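You operate a simulated robot arm through the tools that you are given. There is no shell and no other tool. Be economical: measure what you need, move in short steps, check, and stop when the job is done.

You are at the controls of a simulated robot arm. One attempt, no reset.

TASK
Put the brass block from the top of the fixed bench and the black block from the top of the fixed bench in the pink basket.
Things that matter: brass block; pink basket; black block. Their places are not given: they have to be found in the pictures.

Only the result counts: the job must be done as asked and must still hold three seconds after the hand-in. Knocking over, shifting, dropping, spilling or breaking anything else fails it.

THE ROBOT
A 7-joint arm with a two-finger parallel gripper, fixed in place. Base frame: the origin is at the foot of the arm, x ahead of it, y to its left, z up; the work surface is at about z = 0. Lengths are in m, angles in rad, forces in N, time in s.
With the tool pointing down near the work surface it reaches from about 0.24 to 0.62 m from the base axis. Its first joint turns from -1.152 to 1.152 rad. Payload 2.6 kg.
Tool frame: the origin (TCP) lies between the finger pads and is the grasp point; the fingertips stand 0.03 m ahead of it; z points along the fingers, y is the line along which they close. The gripper opens to 0.094 m. The fingers are 0.028 m wide and 0.01 m thick; the gripper's body (0.05 by 0.096 m) begins 0.055 m behind the TCP.
Orientation is that of the tool frame in the base frame, as a unit quaternion [x, y, z, w]. With the fingers straight down and closing along the base's y, the tool's x points along the base's -x, its y along +y and its z along -z.

THE INTERFACE
- The arm moves only by the tool jog_arm. Its argument "commands" is a list of rows, each a list of 7 numbers: the shift along the base's x, y, z in mm, then the turn, a rotation vector about the base's x, y, z in rad, then the opening, from 0 (shut) to 1 (fully open). In form: [[x, y, z, rx, ry, rz, grip], ...]. A call has 1 to 20 rows; each row shifts and turns the commanded pose from where the row before left it. Each row takes 0.2 s and may step no farther than 0.05 m and 0.15 rad from the row before; otherwise, or with a gripper value out of range, the whole call is refused. Where a pose cannot be reached the arm comes as near as it can. A force on the tool above 40 N (or 10 N above the force at the start of the call, whichever is more), or a blocked arm, ends the call early, and 0.2 s more pass. Each finger travels about 0.072 m/s and halts on what it meets, pressing with about 40 N; the grip force reading is that of the motor and also rises with nothing between the fingers. The clock runs only during rows and for 0.2 s after the last one: add rows that do not move to give the fingers time. It gives the time, the measured TCP pose, the force on the tool (base axes), the opening and the grip force at its end, in the units of the frame above (readings bear some noise).
- Cameras (640 x 400 px; columns grow to the right, rows downward): "scene" is fixed at [0.0333, 0.4409, 0.5446]; the picture's right is [-0.73, -0.68, 0.00], its down [-0.50, 0.53, -0.68] and it looks along [0.47, -0.50, -0.73] (base axes); focal length 214 px, centre (320, 200). "wrist" rides on the gripper at [-0.037, 0, -0.058] in the tool frame; the picture's right is [0.00, -1.00, 0.00], its down [0.97, 0.00, -0.24] and it looks along [0.24, 0.00, 0.97] (tool axes); focal length 218 px, centre (320, 200).
- get_image(camera): a new picture of that camera. The clock stands still meanwhile.
- measure_at(camera, pixels): there is no depth. For up to 12 entries [column, row, z] of the newest picture of that camera ("zoom" is the newest enlarged one), the place [x, y] in the base frame at which the ray of that pixel passes the height z, good to about 0.002 m. The clock stands still meanwhile.
- close_up(camera, box): a new picture of the part [left, top, right, bottom] of that camera's present view, enlarged. The clock stands still meanwhile.
- hand_in(): hands the job in; it is judged then, once.

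Keep the steps short. Do not move on a guess: measure, check each grasp and each placing, and mend mistakes. In all there are 60 turns and 30 pictures (those below and enlarged ones count). Leave the gripper open and the arm clear of the work at the hand-in unless told otherwise, and finish with a single line.

The tools are called after ">>>" by a JSON object that holds its "fn" and its "kwargs". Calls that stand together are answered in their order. jog_arm: Moves the arm, as the interface text tells. Its arguments: {"type":"object","properties":{"commands":{"type":"array","items":{"type":"array","items":{"type":"number"}}}},"required":["commands"]} The other tools are called the same way: get_image (camera) takes a picture; measure_at (camera, pixels) gives the place at which the rays of pixels pass given heights; close_up (camera, box) takes an enlarged picture of a part of a camera's view; hand_in () hands the job in.

At the start:

```text
t: 0.0
position: [0.3926, 0.1671, 0.348]
tcp_rot: [0.001, 1.0, 0.0, -0.001]
contact_force: [0.7, -0.1, -0.6]
opening: 0.094
grasp_force: 0.0
```

scene: 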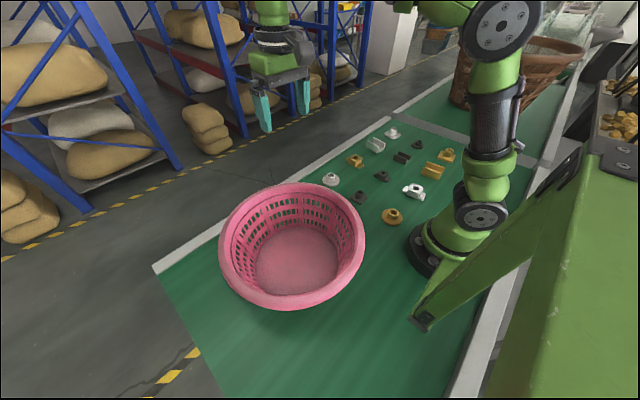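
wrist: 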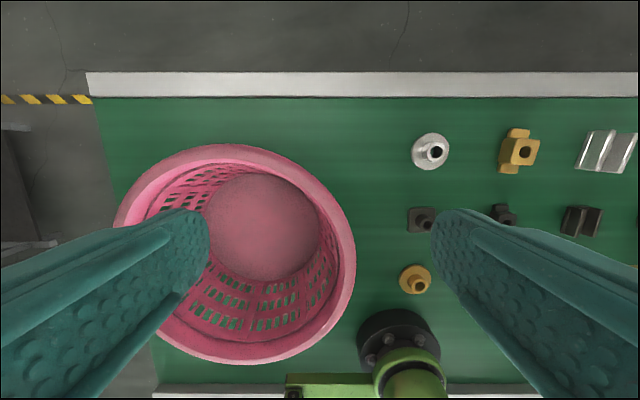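

I see a group of small parts to the right of the pink basket; I'll enlarge that area to tell the shapes apart.

>>> {"fn": "close_up", "kwargs": {"camera": "scene", "box": [310, 115, 470, 235]}}

>>> {"fn": "get_image", "kwargs": {"camera": "scene"}}

```text
3.33 times, centred on (390, 175) of scene
```

zoom: 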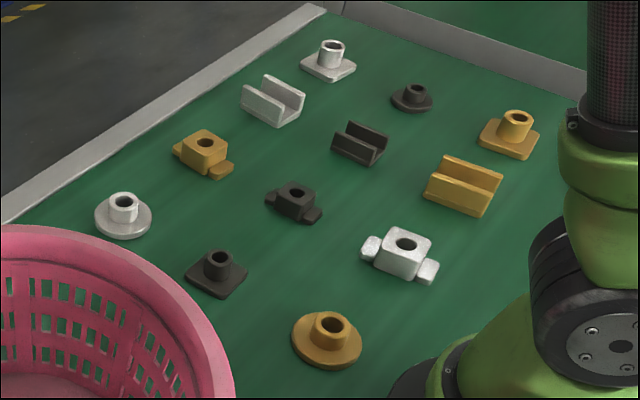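

```text
26 pictures are left
```

scene: 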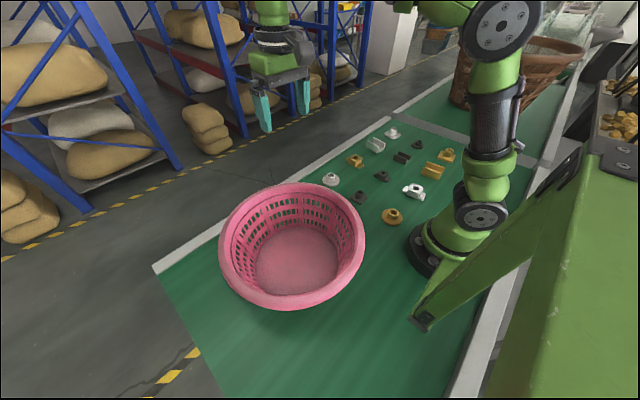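

The shapes are round flanges, square flanges, channels and bored blocks with ears. The "blocks" are the eared ones: brass at zoom (203,152), black at zoom (295,202). I'll measure them, the basket rim and the basket floor.

>>> {"fn": "measure_at", "kwargs": {"camera": "zoom", "pixels": [[203, 160, 0.0], [203, 160, 0.02], [295, 208, 0.0], [295, 208, 0.02], [120, 215, 0.0]]}}

>>> {"fn": "measure_at", "kwargs": {"camera": "wrist", "pixels": [[518, 150, 0.0], [518, 150, 0.02], [503, 214, 0.0], [503, 214, 0.02], [118, 250, 0.1], [354, 260, 0.1], [235, 146, 0.1], [235, 360, 0.1], [262, 228, 0.0]]}}

>>> {"fn": "measure_at", "kwargs": {"camera": "scene", "pixels": [[297, 262, 0.005], [222, 250, 0.1], [362, 240, 0.1], [290, 185, 0.1], [285, 308, 0.1], [222, 250, 0.13], [362, 240, 0.13], [290, 185, 0.13], [285, 308, 0.13]]}}

```text
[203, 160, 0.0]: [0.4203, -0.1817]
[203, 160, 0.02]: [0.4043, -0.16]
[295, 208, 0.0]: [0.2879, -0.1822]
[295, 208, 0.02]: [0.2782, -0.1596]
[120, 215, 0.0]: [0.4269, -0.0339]
```

```text
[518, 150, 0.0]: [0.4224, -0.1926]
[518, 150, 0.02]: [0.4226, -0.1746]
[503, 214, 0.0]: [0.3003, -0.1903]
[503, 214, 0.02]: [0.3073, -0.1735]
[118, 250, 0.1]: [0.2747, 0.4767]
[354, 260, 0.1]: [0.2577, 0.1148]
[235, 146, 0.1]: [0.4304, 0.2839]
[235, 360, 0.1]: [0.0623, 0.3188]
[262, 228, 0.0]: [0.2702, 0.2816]
```

```text
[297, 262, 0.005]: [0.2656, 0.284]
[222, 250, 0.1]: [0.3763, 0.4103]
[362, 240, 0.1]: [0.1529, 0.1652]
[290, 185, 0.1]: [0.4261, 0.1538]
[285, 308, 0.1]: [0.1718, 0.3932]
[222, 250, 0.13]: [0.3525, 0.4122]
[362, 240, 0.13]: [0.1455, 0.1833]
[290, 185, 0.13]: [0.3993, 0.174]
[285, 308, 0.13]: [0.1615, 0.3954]
```

Basket: centre near (0.27, 0.28), floor there, rim about 0.155 high and 0.30 across. Blocks: brass near (0.42, -0.19), black near (0.295, -0.19). I'll move over between them at height to look.

>>> {"fn": "jog_arm", "kwargs": {"commands": [[0, -45, 0, 0, 0, 0, 1], [0, -45, 0, 0, 0, 0, 1], [0, -45, 0, 0, 0, 0, 1], [0, -45, 0, 0, 0, 0, 1], [0, -45, 0, 0, 0, 0, 1], [0, -45, 0, 0, 0, 0, 1], [0, -45, 0, 0, 0, 0, 1], [-10, -40, 0, 0, 0, 0, 1], [0, 0, -40, 0, 0, 0, 1], [0, 0, -40, 0, 0, 0, 1], [0, 0, -20, 0, 0, 0, 1], [0, 0, 0, 0, 0, 0, 1]]}}

>>> {"fn": "get_image", "kwargs": {"camera": "wrist"}}

```text
t: 2.6
position: [0.3854, -0.1889, 0.2484]
tcp_rot: [0.001, 1.0, 0.0, 0.0]
contact_force: [0.4, -0.6, 0.1]
opening: 0.0938
grasp_force: 0.1
```

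```text
25 pictures are left
```

wrist: 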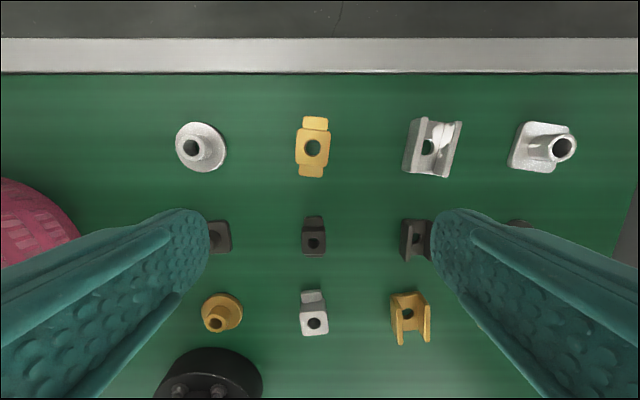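

The blocks' ears run along x, so closing along y suits them. Enlarging both for precise edges.

>>> {"fn": "close_up", "kwargs": {"camera": "wrist", "box": [240, 100, 400, 200]}}

>>> {"fn": "measure_at", "kwargs": {"camera": "wrist", "pixels": [[315, 117, 0.0], [311, 177, 0.0], [312, 147, 0.03], [297, 147, 0.03], [330, 147, 0.03], [314, 216, 0.0], [314, 237, 0.03], [303, 243, 0.03], [326, 243, 0.03], [314, 256, 0.03]]}}

>>> {"fn": "close_up", "kwargs": {"camera": "wrist", "box": [250, 190, 378, 270]}}

```text
4.00 times, centred on (320, 150) of wrist
```

zoom: 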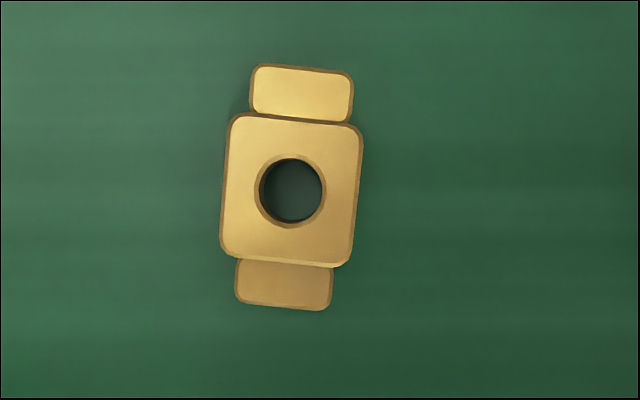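

```text
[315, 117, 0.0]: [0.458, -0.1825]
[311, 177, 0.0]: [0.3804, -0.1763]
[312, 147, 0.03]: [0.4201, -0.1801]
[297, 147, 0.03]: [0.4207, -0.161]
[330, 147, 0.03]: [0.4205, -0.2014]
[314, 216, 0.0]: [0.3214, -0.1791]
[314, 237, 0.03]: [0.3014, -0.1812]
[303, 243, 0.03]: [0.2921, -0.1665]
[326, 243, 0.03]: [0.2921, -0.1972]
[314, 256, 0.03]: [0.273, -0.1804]
```

```text
5.00 times, centred on (314, 230) of wrist
```

zoom: 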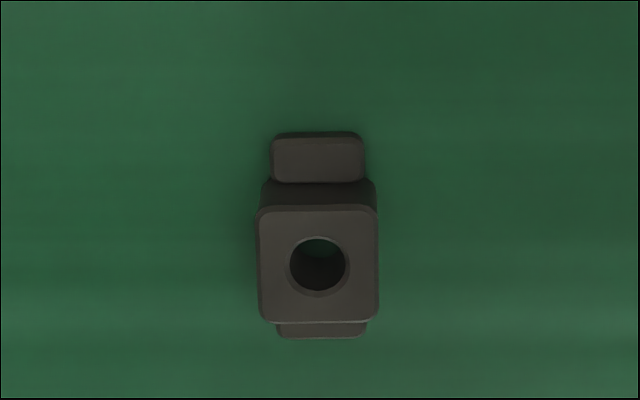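

Brass centre (0.420, -0.180), width about 0.038, turned about -0.1 rad. I'll align and come down to z = 0.10, then check.

>>> {"fn": "jog_arm", "kwargs": {"commands": [[34, 9, 0, 0, 0, -0.1, 1], [0, 0, -45, 0, 0, 0, 1], [0, 0, -45, 0, 0, 0, 1], [0, 0, -45, 0, 0, 0, 1], [0, 0, -13, 0, 0, 0, 1], [0, 0, 0, 0, 0, 0, 1]]}}

>>> {"fn": "get_image", "kwargs": {"camera": "wrist"}}

```text
t: 4.0
position: [0.417, -0.1775, 0.1029]
tcp_rot: [0.05, 0.999, 0.0, 0.0]
contact_force: [0.3, 0.0, -0.1]
opening: 0.094
grasp_force: 0.1
```

```text
22 pictures are left
```

wrist: 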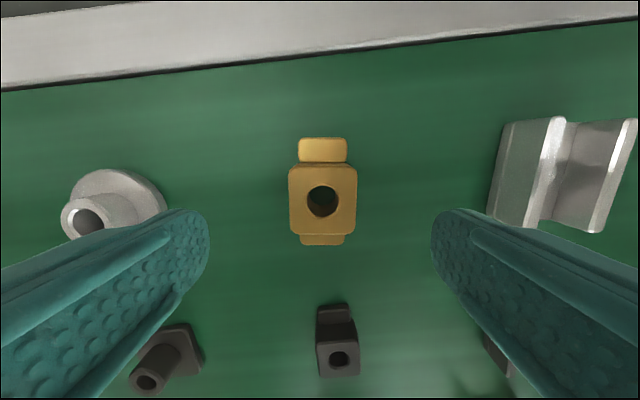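

Aligned. I'll measure the block and the near neighbours for finger clearance.

>>> {"fn": "measure_at", "kwargs": {"camera": "wrist", "pixels": [[323, 198, 0.03], [289, 200, 0.03], [357, 200, 0.03], [322, 138, 0.0], [322, 245, 0.0], [167, 200, 0.005], [490, 210, 0.03], [490, 210, 0.0]]}}

```text
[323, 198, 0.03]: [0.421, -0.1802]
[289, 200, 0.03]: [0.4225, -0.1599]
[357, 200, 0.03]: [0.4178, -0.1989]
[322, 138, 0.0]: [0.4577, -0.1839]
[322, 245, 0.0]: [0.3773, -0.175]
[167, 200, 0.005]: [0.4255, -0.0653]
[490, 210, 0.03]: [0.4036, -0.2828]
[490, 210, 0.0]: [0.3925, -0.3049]
```

Plenty of clearance (neighbours 0.1 m off). Shift +3 mm x, -2.5 mm y, and descend to z = 0.036 with the fingers at 0.8, then close.

>>> {"fn": "jog_arm", "kwargs": {"commands": [[3, -2.5, -20, 0, 0, 0, 0.8], [0, 0, -20, 0, 0, 0, 0.8], [0, 0, -15, 0, 0, 0, 0.8], [0, 0, -11, 0, 0, 0, 0.8], [0, 0, 0, 0, 0, 0, 0.8], [0, 0, 0, 0, 0, 0, 0], [0, 0, 0, 0, 0, 0, 0], [0, 0, 0, 0, 0, 0, 0], [0, 0, 0, 0, 0, 0, 0]]}}

```text
t: 6.0
position: [0.4179, -0.1813, 0.0378]
tcp_rot: [0.05, 0.999, 0.0, 0.0]
contact_force: [0.7, 1.4, 0.2]
opening: 0.0416
grasp_force: 40.1
```

Closed on about 0.042 with 40 N: the block is held. Lift and look.

>>> {"fn": "jog_arm", "kwargs": {"commands": [[0, 0, 20, 0, 0, 0, 0], [0, 0, 40, 0, 0, 0, 0], [0, 0, 45, 0, 0, 0, 0], [0, 0, 45, 0, 0, 0, 0], [0, 0, 45, 0, 0, 0, 0], [0, 0, 45, 0, 0, 0, 0], [0, 0, 20, 0, 0, 0, 0], [0, 0, 0, 0, 0, 0, 0]]}}

>>> {"fn": "get_image", "kwargs": {"camera": "wrist"}}

```text
t: 7.8
position: [0.4191, -0.1835, 0.298]
tcp_rot: [0.05, 0.999, 0.0, 0.0]
contact_force: [-0.2, -0.6, -5.0]
opening: 0.0418
grasp_force: 39.9
```

```text
21 pictures are left
```

wrist: 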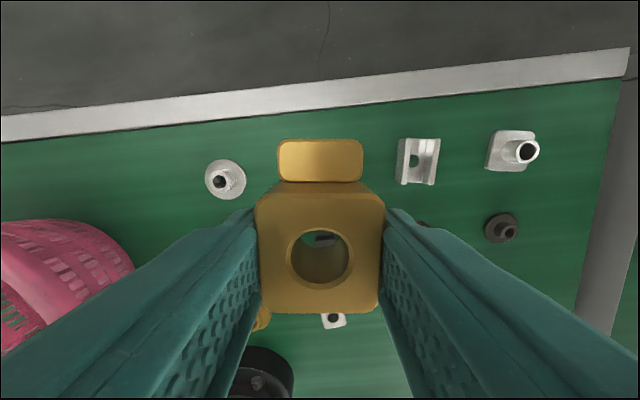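

Brass block is firmly held. Carry it at height to above (0.27, 0.325) in the basket.

>>> {"fn": "jog_arm", "kwargs": {"commands": [[-12.4, 42.2, 0, 0, 0, 0, 0], [-12.4, 42.2, 0, 0, 0, 0, 0], [-12.4, 42.2, 0, 0, 0, 0, 0], [-12.4, 42.2, 0, 0, 0, 0, 0], [-12.4, 42.2, 0, 0, 0, 0, 0], [-12.4, 42.2, 0, 0, 0, 0, 0], [-12.4, 42.2, 0, 0, 0, 0, 0], [-12.4, 42.2, 0, 0, 0, 0, 0], [-12.4, 42.2, 0, 0, 0, 0, 0], [-12.4, 42.2, 0, 0, 0, 0, 0], [-12.4, 42.2, 0, 0, 0, 0, 0], [-12.4, 42.2, 0, 0, 0, 0, 0], [0, 0, 0, 0, 0, 0.1, 0], [0, 0, 0, 0, 0, 0, 0]]}}

>>> {"fn": "get_image", "kwargs": {"camera": "wrist"}}

>>> {"fn": "get_image", "kwargs": {"camera": "scene"}}

```text
t: 10.8
position: [0.2706, 0.3251, 0.2946]
tcp_rot: [0.0, 1.0, 0.0, 0.0]
contact_force: [0.3, -0.5, -4.7]
opening: 0.0418
grasp_force: 39.9
```

```text
20 pictures are left
```

wrist: 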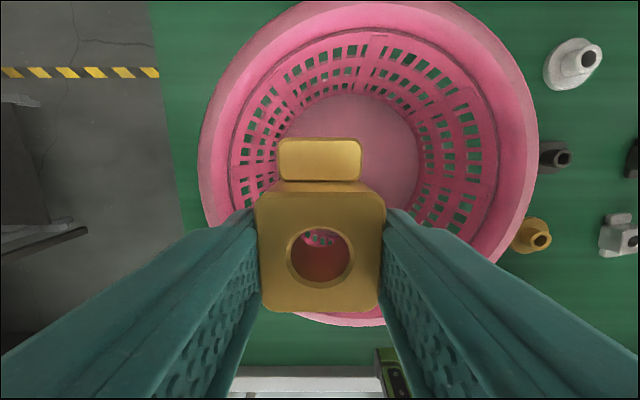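

```text
19 pictures are left
```

scene: 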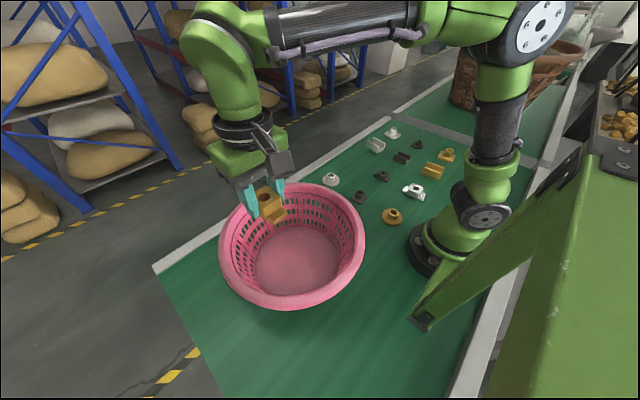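

I'll measure the basket floor and rim more precisely from this viewpoint.

>>> {"fn": "measure_at", "kwargs": {"camera": "wrist", "pixels": [[350, 95, 0.005], [277, 160, 0.005], [420, 160, 0.005], [198, 150, 0.155], [538, 150, 0.155], [375, 2, 0.155], [360, 326, 0.155]]}}

>>> {"fn": "measure_at", "kwargs": {"camera": "scene", "pixels": [[255, 268, 0.005], [338, 262, 0.005], [297, 226, 0.005], [295, 295, 0.005]]}}

```text
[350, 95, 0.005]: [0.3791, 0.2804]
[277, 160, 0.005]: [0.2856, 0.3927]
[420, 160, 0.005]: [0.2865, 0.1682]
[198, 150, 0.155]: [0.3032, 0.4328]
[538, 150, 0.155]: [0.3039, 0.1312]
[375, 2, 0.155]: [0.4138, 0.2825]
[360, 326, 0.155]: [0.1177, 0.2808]
```

```text
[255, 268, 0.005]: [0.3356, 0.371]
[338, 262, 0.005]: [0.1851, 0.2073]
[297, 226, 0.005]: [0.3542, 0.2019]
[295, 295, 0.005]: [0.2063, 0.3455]
```

The floor is about 0.21 across around (0.27, 0.281), so the spot is well inside. Lower to z ≈ 0.055.

>>> {"fn": "jog_arm", "kwargs": {"commands": [[0, 0, -40, 0, 0, 0, 0], [0, 0, -40, 0, 0, 0, 0], [0, 0, -40, 0, 0, 0, 0], [0, 0, -40, 0, 0, 0, 0], [0, 0, -40, 0, 0, 0, 0], [0, 0, -25, 0, 0, 0, 0], [0, 0, -13, 0, 0, 0, 0], [0, 0, 0, 0, 0, 0, 0]]}}

>>> {"fn": "get_image", "kwargs": {"camera": "wrist"}}

```text
t: 12.6
position: [0.2712, 0.3244, 0.0567]
tcp_rot: [0.0, 1.0, 0.0, 0.0]
contact_force: [0.4, 0.0, -4.2]
opening: 0.0418
grasp_force: 40.2
```

```text
18 pictures are left
```

wrist: 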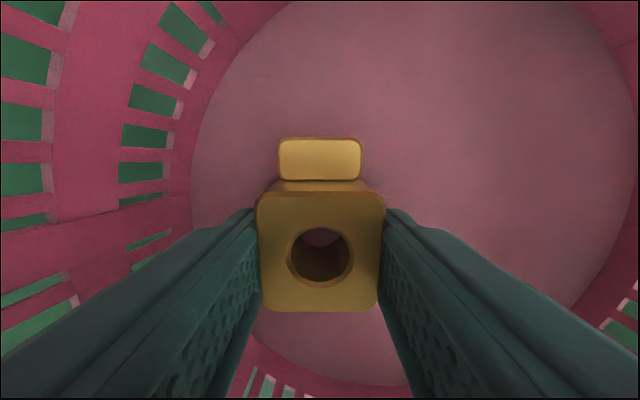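

Clear of the walls. Lower in small steps until contact.

>>> {"fn": "jog_arm", "kwargs": {"commands": [[0, 0, -4, 0, 0, 0, 0], [0, 0, -4, 0, 0, 0, 0], [0, 0, -3, 0, 0, 0, 0], [0, 0, 0, 0, 0, 0, 0]]}}

```text
t: 13.6
position: [0.2703, 0.3249, 0.0462]
tcp_rot: [0.001, 1.0, -0.001, 0.0]
contact_force: [0.6, -1.0, -4.5]
opening: 0.0415
grasp_force: 39.8
```

>>> {"fn": "jog_arm", "kwargs": {"commands": [[0, 0, -2, 0, 0, 0, 0], [0, 0, -2, 0, 0, 0, 0], [0, 0, 0, 0, 0, 0, 0]]}}

```text
t: 14.4
position: [0.2709, 0.3255, 0.0428]
tcp_rot: [0.001, 1.0, 0.002, 0.001]
contact_force: [-6.7, -8.8, 30.1]
opening: 0.0419
grasp_force: 39.7
```

Force rose to 30 N: it rests on the floor. Ease up 1 mm, open slightly to 0.066, then rise.

>>> {"fn": "jog_arm", "kwargs": {"commands": [[0, 0, 1, 0, 0, 0, 0], [0, 0, 0, 0, 0, 0, 0.7], [0, 0, 0, 0, 0, 0, 0.7], [0, 0, 0, 0, 0, 0, 0.7], [0, 0, 20, 0, 0, 0, 0.7], [0, 0, 40, 0, 0, 0, 0.7], [0, 0, 45, 0, 0, 0, 0.7], [0, 0, 45, 0, 0, 0, 0.7], [0, 0, 45, 0, 0, 0, 0.7], [0, 0, 45, 0, 0, 0, 0.7], [0, 0, 20, 0, 0, 0, 0.7], [0, 0, 0, 0, 0, 0, 0.7]]}}

>>> {"fn": "get_image", "kwargs": {"camera": "wrist"}}

```text
t: 17.0
position: [0.2717, 0.3266, 0.3019]
tcp_rot: [0.001, 1.0, 0.0, 0.001]
contact_force: [-0.2, -0.5, 0.8]
opening: 0.0658
grasp_force: 0.0
```

```text
17 pictures are left
```

wrist: 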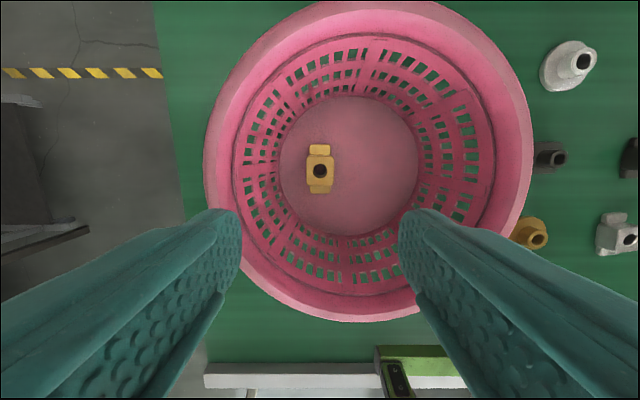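

Brass sits in the basket. Now over to the black block near (0.29, -0.18).

>>> {"fn": "jog_arm", "kwargs": {"commands": [[1.5, -42.2, 0, 0, 0, 0, 0.8], [1.5, -42.2, 0, 0, 0, 0, 0.8], [1.5, -42.2, 0, 0, 0, 0, 0.8], [1.5, -42.2, 0, 0, 0, 0, 0.8], [1.5, -42.2, 0, 0, 0, 0, 0.8], [1.5, -42.2, 0, 0, 0, 0, 0.8], [1.5, -42.2, 0, 0, 0, 0, 0.8], [1.5, -42.2, 0, 0, 0, 0, 0.8], [1.5, -42.2, 0, 0, 0, 0, 0.8], [1.5, -42.2, 0, 0, 0, 0, 0.8], [1.5, -42.2, 0, 0, 0, 0, 0.8], [1.5, -42.2, 0, 0, 0, 0, 0.8], [0, 0, -45, 0, 0, 0, 0.8], [0, 0, -45, 0, 0, 0, 0.8], [0, 0, -45, 0, 0, 0, 0.8], [0, 0, -45, 0, 0, 0, 0.8], [0, 0, -15, 0, 0, 0, 0.8], [0, 0, 0, 0, 0, 0, 0.8]]}}

>>> {"fn": "get_image", "kwargs": {"camera": "wrist"}}

```text
t: 20.8
position: [0.287, -0.1817, 0.1045]
tcp_rot: [0.0, 1.0, 0.0, 0.0]
contact_force: [0.5, 1.0, -0.4]
opening: 0.0753
grasp_force: 0.1
```

```text
16 pictures are left
```

wrist: 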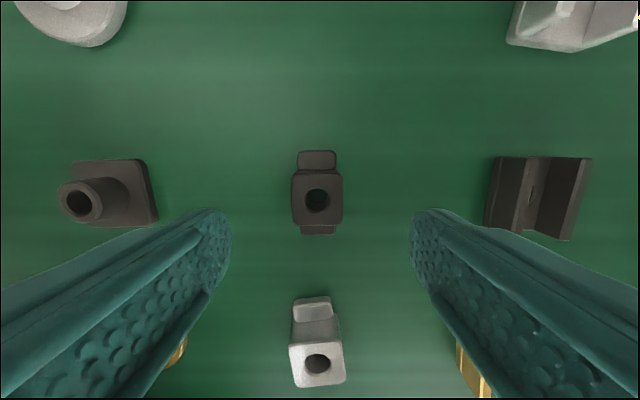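

>>> {"fn": "measure_at", "kwargs": {"camera": "wrist", "pixels": [[317, 200, 0.025], [291, 200, 0.025], [343, 200, 0.025], [317, 150, 0.0], [317, 236, 0.0], [157, 195, 0.0], [485, 230, 0.0]]}}

```text
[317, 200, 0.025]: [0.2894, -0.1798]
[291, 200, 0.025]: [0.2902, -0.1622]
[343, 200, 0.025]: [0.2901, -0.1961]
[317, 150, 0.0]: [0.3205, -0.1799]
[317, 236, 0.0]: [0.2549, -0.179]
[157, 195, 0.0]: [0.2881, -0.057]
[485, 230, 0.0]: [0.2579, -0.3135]
```

Black block centre (0.288, -0.180), width ~0.033, square to the gripper. Shift +2 mm y, descend to z ≈ 0.036, close.

>>> {"fn": "jog_arm", "kwargs": {"commands": [[1, 2, -20, 0, 0, 0, 0.8], [0, 0, -20, 0, 0, 0, 0.8], [0, 0, -17, 0, 0, 0, 0.8], [0, 0, -11, 0, 0, 0, 0.8], [0, 0, 0, 0, 0, 0, 0.8], [0, 0, 0, 0, 0, 0, 0], [0, 0, 0, 0, 0, 0, 0], [0, 0, 0, 0, 0, 0, 0], [0, 0, 0, 0, 0, 0, 0]]}}

```text
t: 22.8
position: [0.289, -0.1815, 0.0399]
tcp_rot: [0.0, 1.0, 0.001, 0.0]
contact_force: [0.1, -0.5, -0.3]
opening: 0.0337
grasp_force: 39.7
```

Closed on 0.034. Lift and look.

>>> {"fn": "jog_arm", "kwargs": {"commands": [[0, 0, 15, 0, 0, 0, 0], [0, 0, 40, 0, 0, 0, 0], [0, 0, 45, 0, 0, 0, 0], [0, 0, 45, 0, 0, 0, 0], [0, 0, 45, 0, 0, 0, 0], [0, 0, 45, 0, 0, 0, 0], [0, 0, 25, 0, 0, 0, 0], [0, 0, 0, 0, 0, 0, 0]]}}

>>> {"fn": "get_image", "kwargs": {"camera": "wrist"}}

```text
t: 24.6
position: [0.2909, -0.1777, 0.3012]
tcp_rot: [0.0, 1.0, 0.0, -0.001]
contact_force: [-0.2, 0.4, -1.6]
opening: 0.034
grasp_force: 40.0
```

```text
15 pictures are left
```

wrist: 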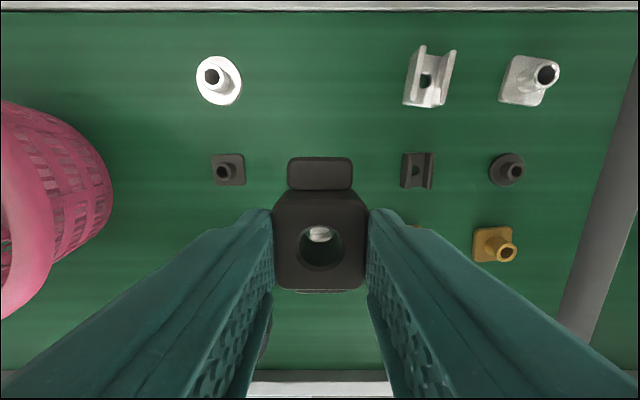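

Held. Carry to above (0.27, 0.245), then lower to z ≈ 0.06.

>>> {"fn": "jog_arm", "kwargs": {"commands": [[-2, 42.3, 0, 0, 0, 0, 0], [-2, 42.3, 0, 0, 0, 0, 0], [-2, 42.3, 0, 0, 0, 0, 0], [-2, 42.3, 0, 0, 0, 0, 0], [-2, 42.3, 0, 0, 0, 0, 0], [-2, 42.3, 0, 0, 0, 0, 0], [-2, 42.3, 0, 0, 0, 0, 0], [-2, 42.3, 0, 0, 0, 0, 0], [-2, 42.3, 0, 0, 0, 0, 0], [-2, 42.3, 0, 0, 0, 0, 0], [0, 0, 0, 0, 0, 0, 0], [0, 0, -45, 0, 0, 0, 0], [0, 0, -45, 0, 0, 0, 0], [0, 0, -20, 0, 0, 0, 0], [0, 0, 0, 0, 0, 0, 0]]}}

>>> {"fn": "get_image", "kwargs": {"camera": "wrist"}}

```text
t: 27.8
position: [0.2676, 0.2455, 0.1894]
tcp_rot: [0.0, 1.0, 0.0, 0.0]
contact_force: [0.3, 0.9, -2.5]
opening: 0.0342
grasp_force: 39.9
```

```text
14 pictures are left
```

wrist: 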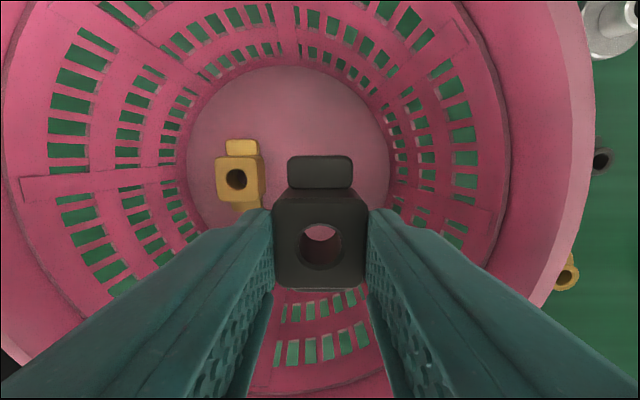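

Brass at left is clear of my finger. Shift 4 mm right and lower to z ≈ 0.053.

>>> {"fn": "jog_arm", "kwargs": {"commands": [[0, -4, -40, 0, 0, 0, 0], [0, 0, -40, 0, 0, 0, 0], [0, 0, -35, 0, 0, 0, 0], [0, 0, -15, 0, 0, 0, 0], [0, 0, -6, 0, 0, 0, 0], [0, 0, 0, 0, 0, 0, 0]]}}

>>> {"fn": "get_image", "kwargs": {"camera": "wrist"}}

```text
t: 29.2
position: [0.2693, 0.2386, 0.0546]
tcp_rot: [0.0, 1.0, 0.001, 0.0]
contact_force: [0.3, -0.6, -3.5]
opening: 0.0337
grasp_force: 40.0
```

```text
13 pictures are left
```

wrist: 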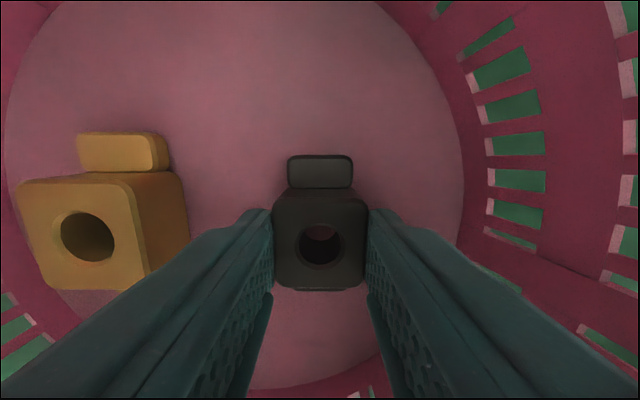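

Clear on both sides. Lower gently to contact (expected around z = 0.045).

>>> {"fn": "jog_arm", "kwargs": {"commands": [[0, 0, -4, 0, 0, 0, 0], [0, 0, -3, 0, 0, 0, 0], [0, 0, -2, 0, 0, 0, 0], [0, 0, 0, 0, 0, 0, 0]]}}

```text
t: 30.2
position: [0.2704, 0.2398, 0.047]
tcp_rot: [0.001, 1.0, 0.0, 0.001]
contact_force: [-7.7, -6.0, 29.4]
opening: 0.034
grasp_force: 38.8
```

Contact at 29 N. Ease up, open to about 0.055, rise.

>>> {"fn": "jog_arm", "kwargs": {"commands": [[0, 0, 1, 0, 0, 0, 0], [0, 0, 0, 0, 0, 0, 0.58], [0, 0, 0, 0, 0, 0, 0.58], [0, 0, 0, 0, 0, 0, 0.58], [0, 0, 20, 0, 0, 0, 0.58], [0, 0, 40, 0, 0, 0, 0.58], [0, 0, 45, 0, 0, 0, 0.58], [0, 0, 45, 0, 0, 0, 0.58], [0, 0, 45, 0, 0, 0, 0.58], [0, 0, 45, 0, 0, 0, 0.58], [0, 0, 20, 0, 0, 0, 1], [0, 0, 0, 0, 0, 0, 1], [0, 0, 0, 0, 0, 0, 1]]}}

>>> {"fn": "get_image", "kwargs": {"camera": "wrist"}}

>>> {"fn": "get_image", "kwargs": {"camera": "scene"}}

```text
t: 33.0
position: [0.271, 0.2401, 0.3046]
tcp_rot: [0.0, 1.0, 0.0, 0.0]
contact_force: [0.0, 0.1, -0.9]
opening: 0.094
grasp_force: 0.1
```

```text
12 pictures are left
```

wrist: 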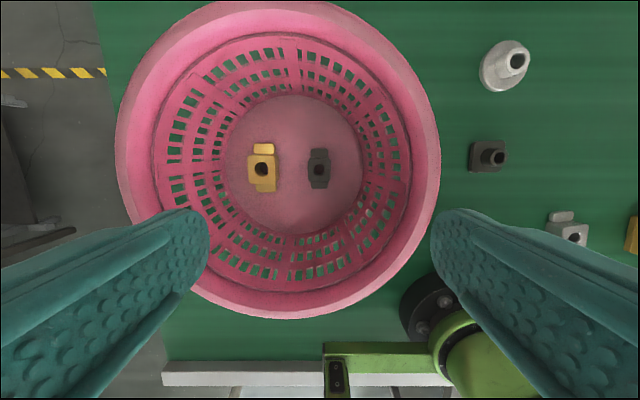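

```text
11 pictures are left
```

scene: 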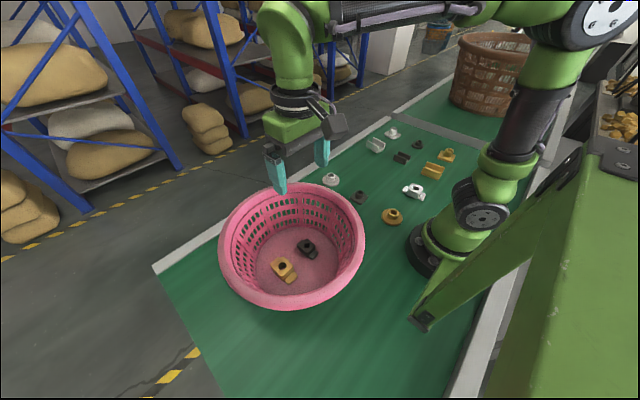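

Both blocks are in the basket, basket unmoved, other parts undisturbed, gripper open and above everything. Handing in.

>>> {"fn": "hand_in", "kwargs": {}}

```text
The job is handed in.
```

The brass block and the black block are both resting in the pink basket, the other parts look undisturbed, and the job is handed in with the gripper open and the arm raised clear.
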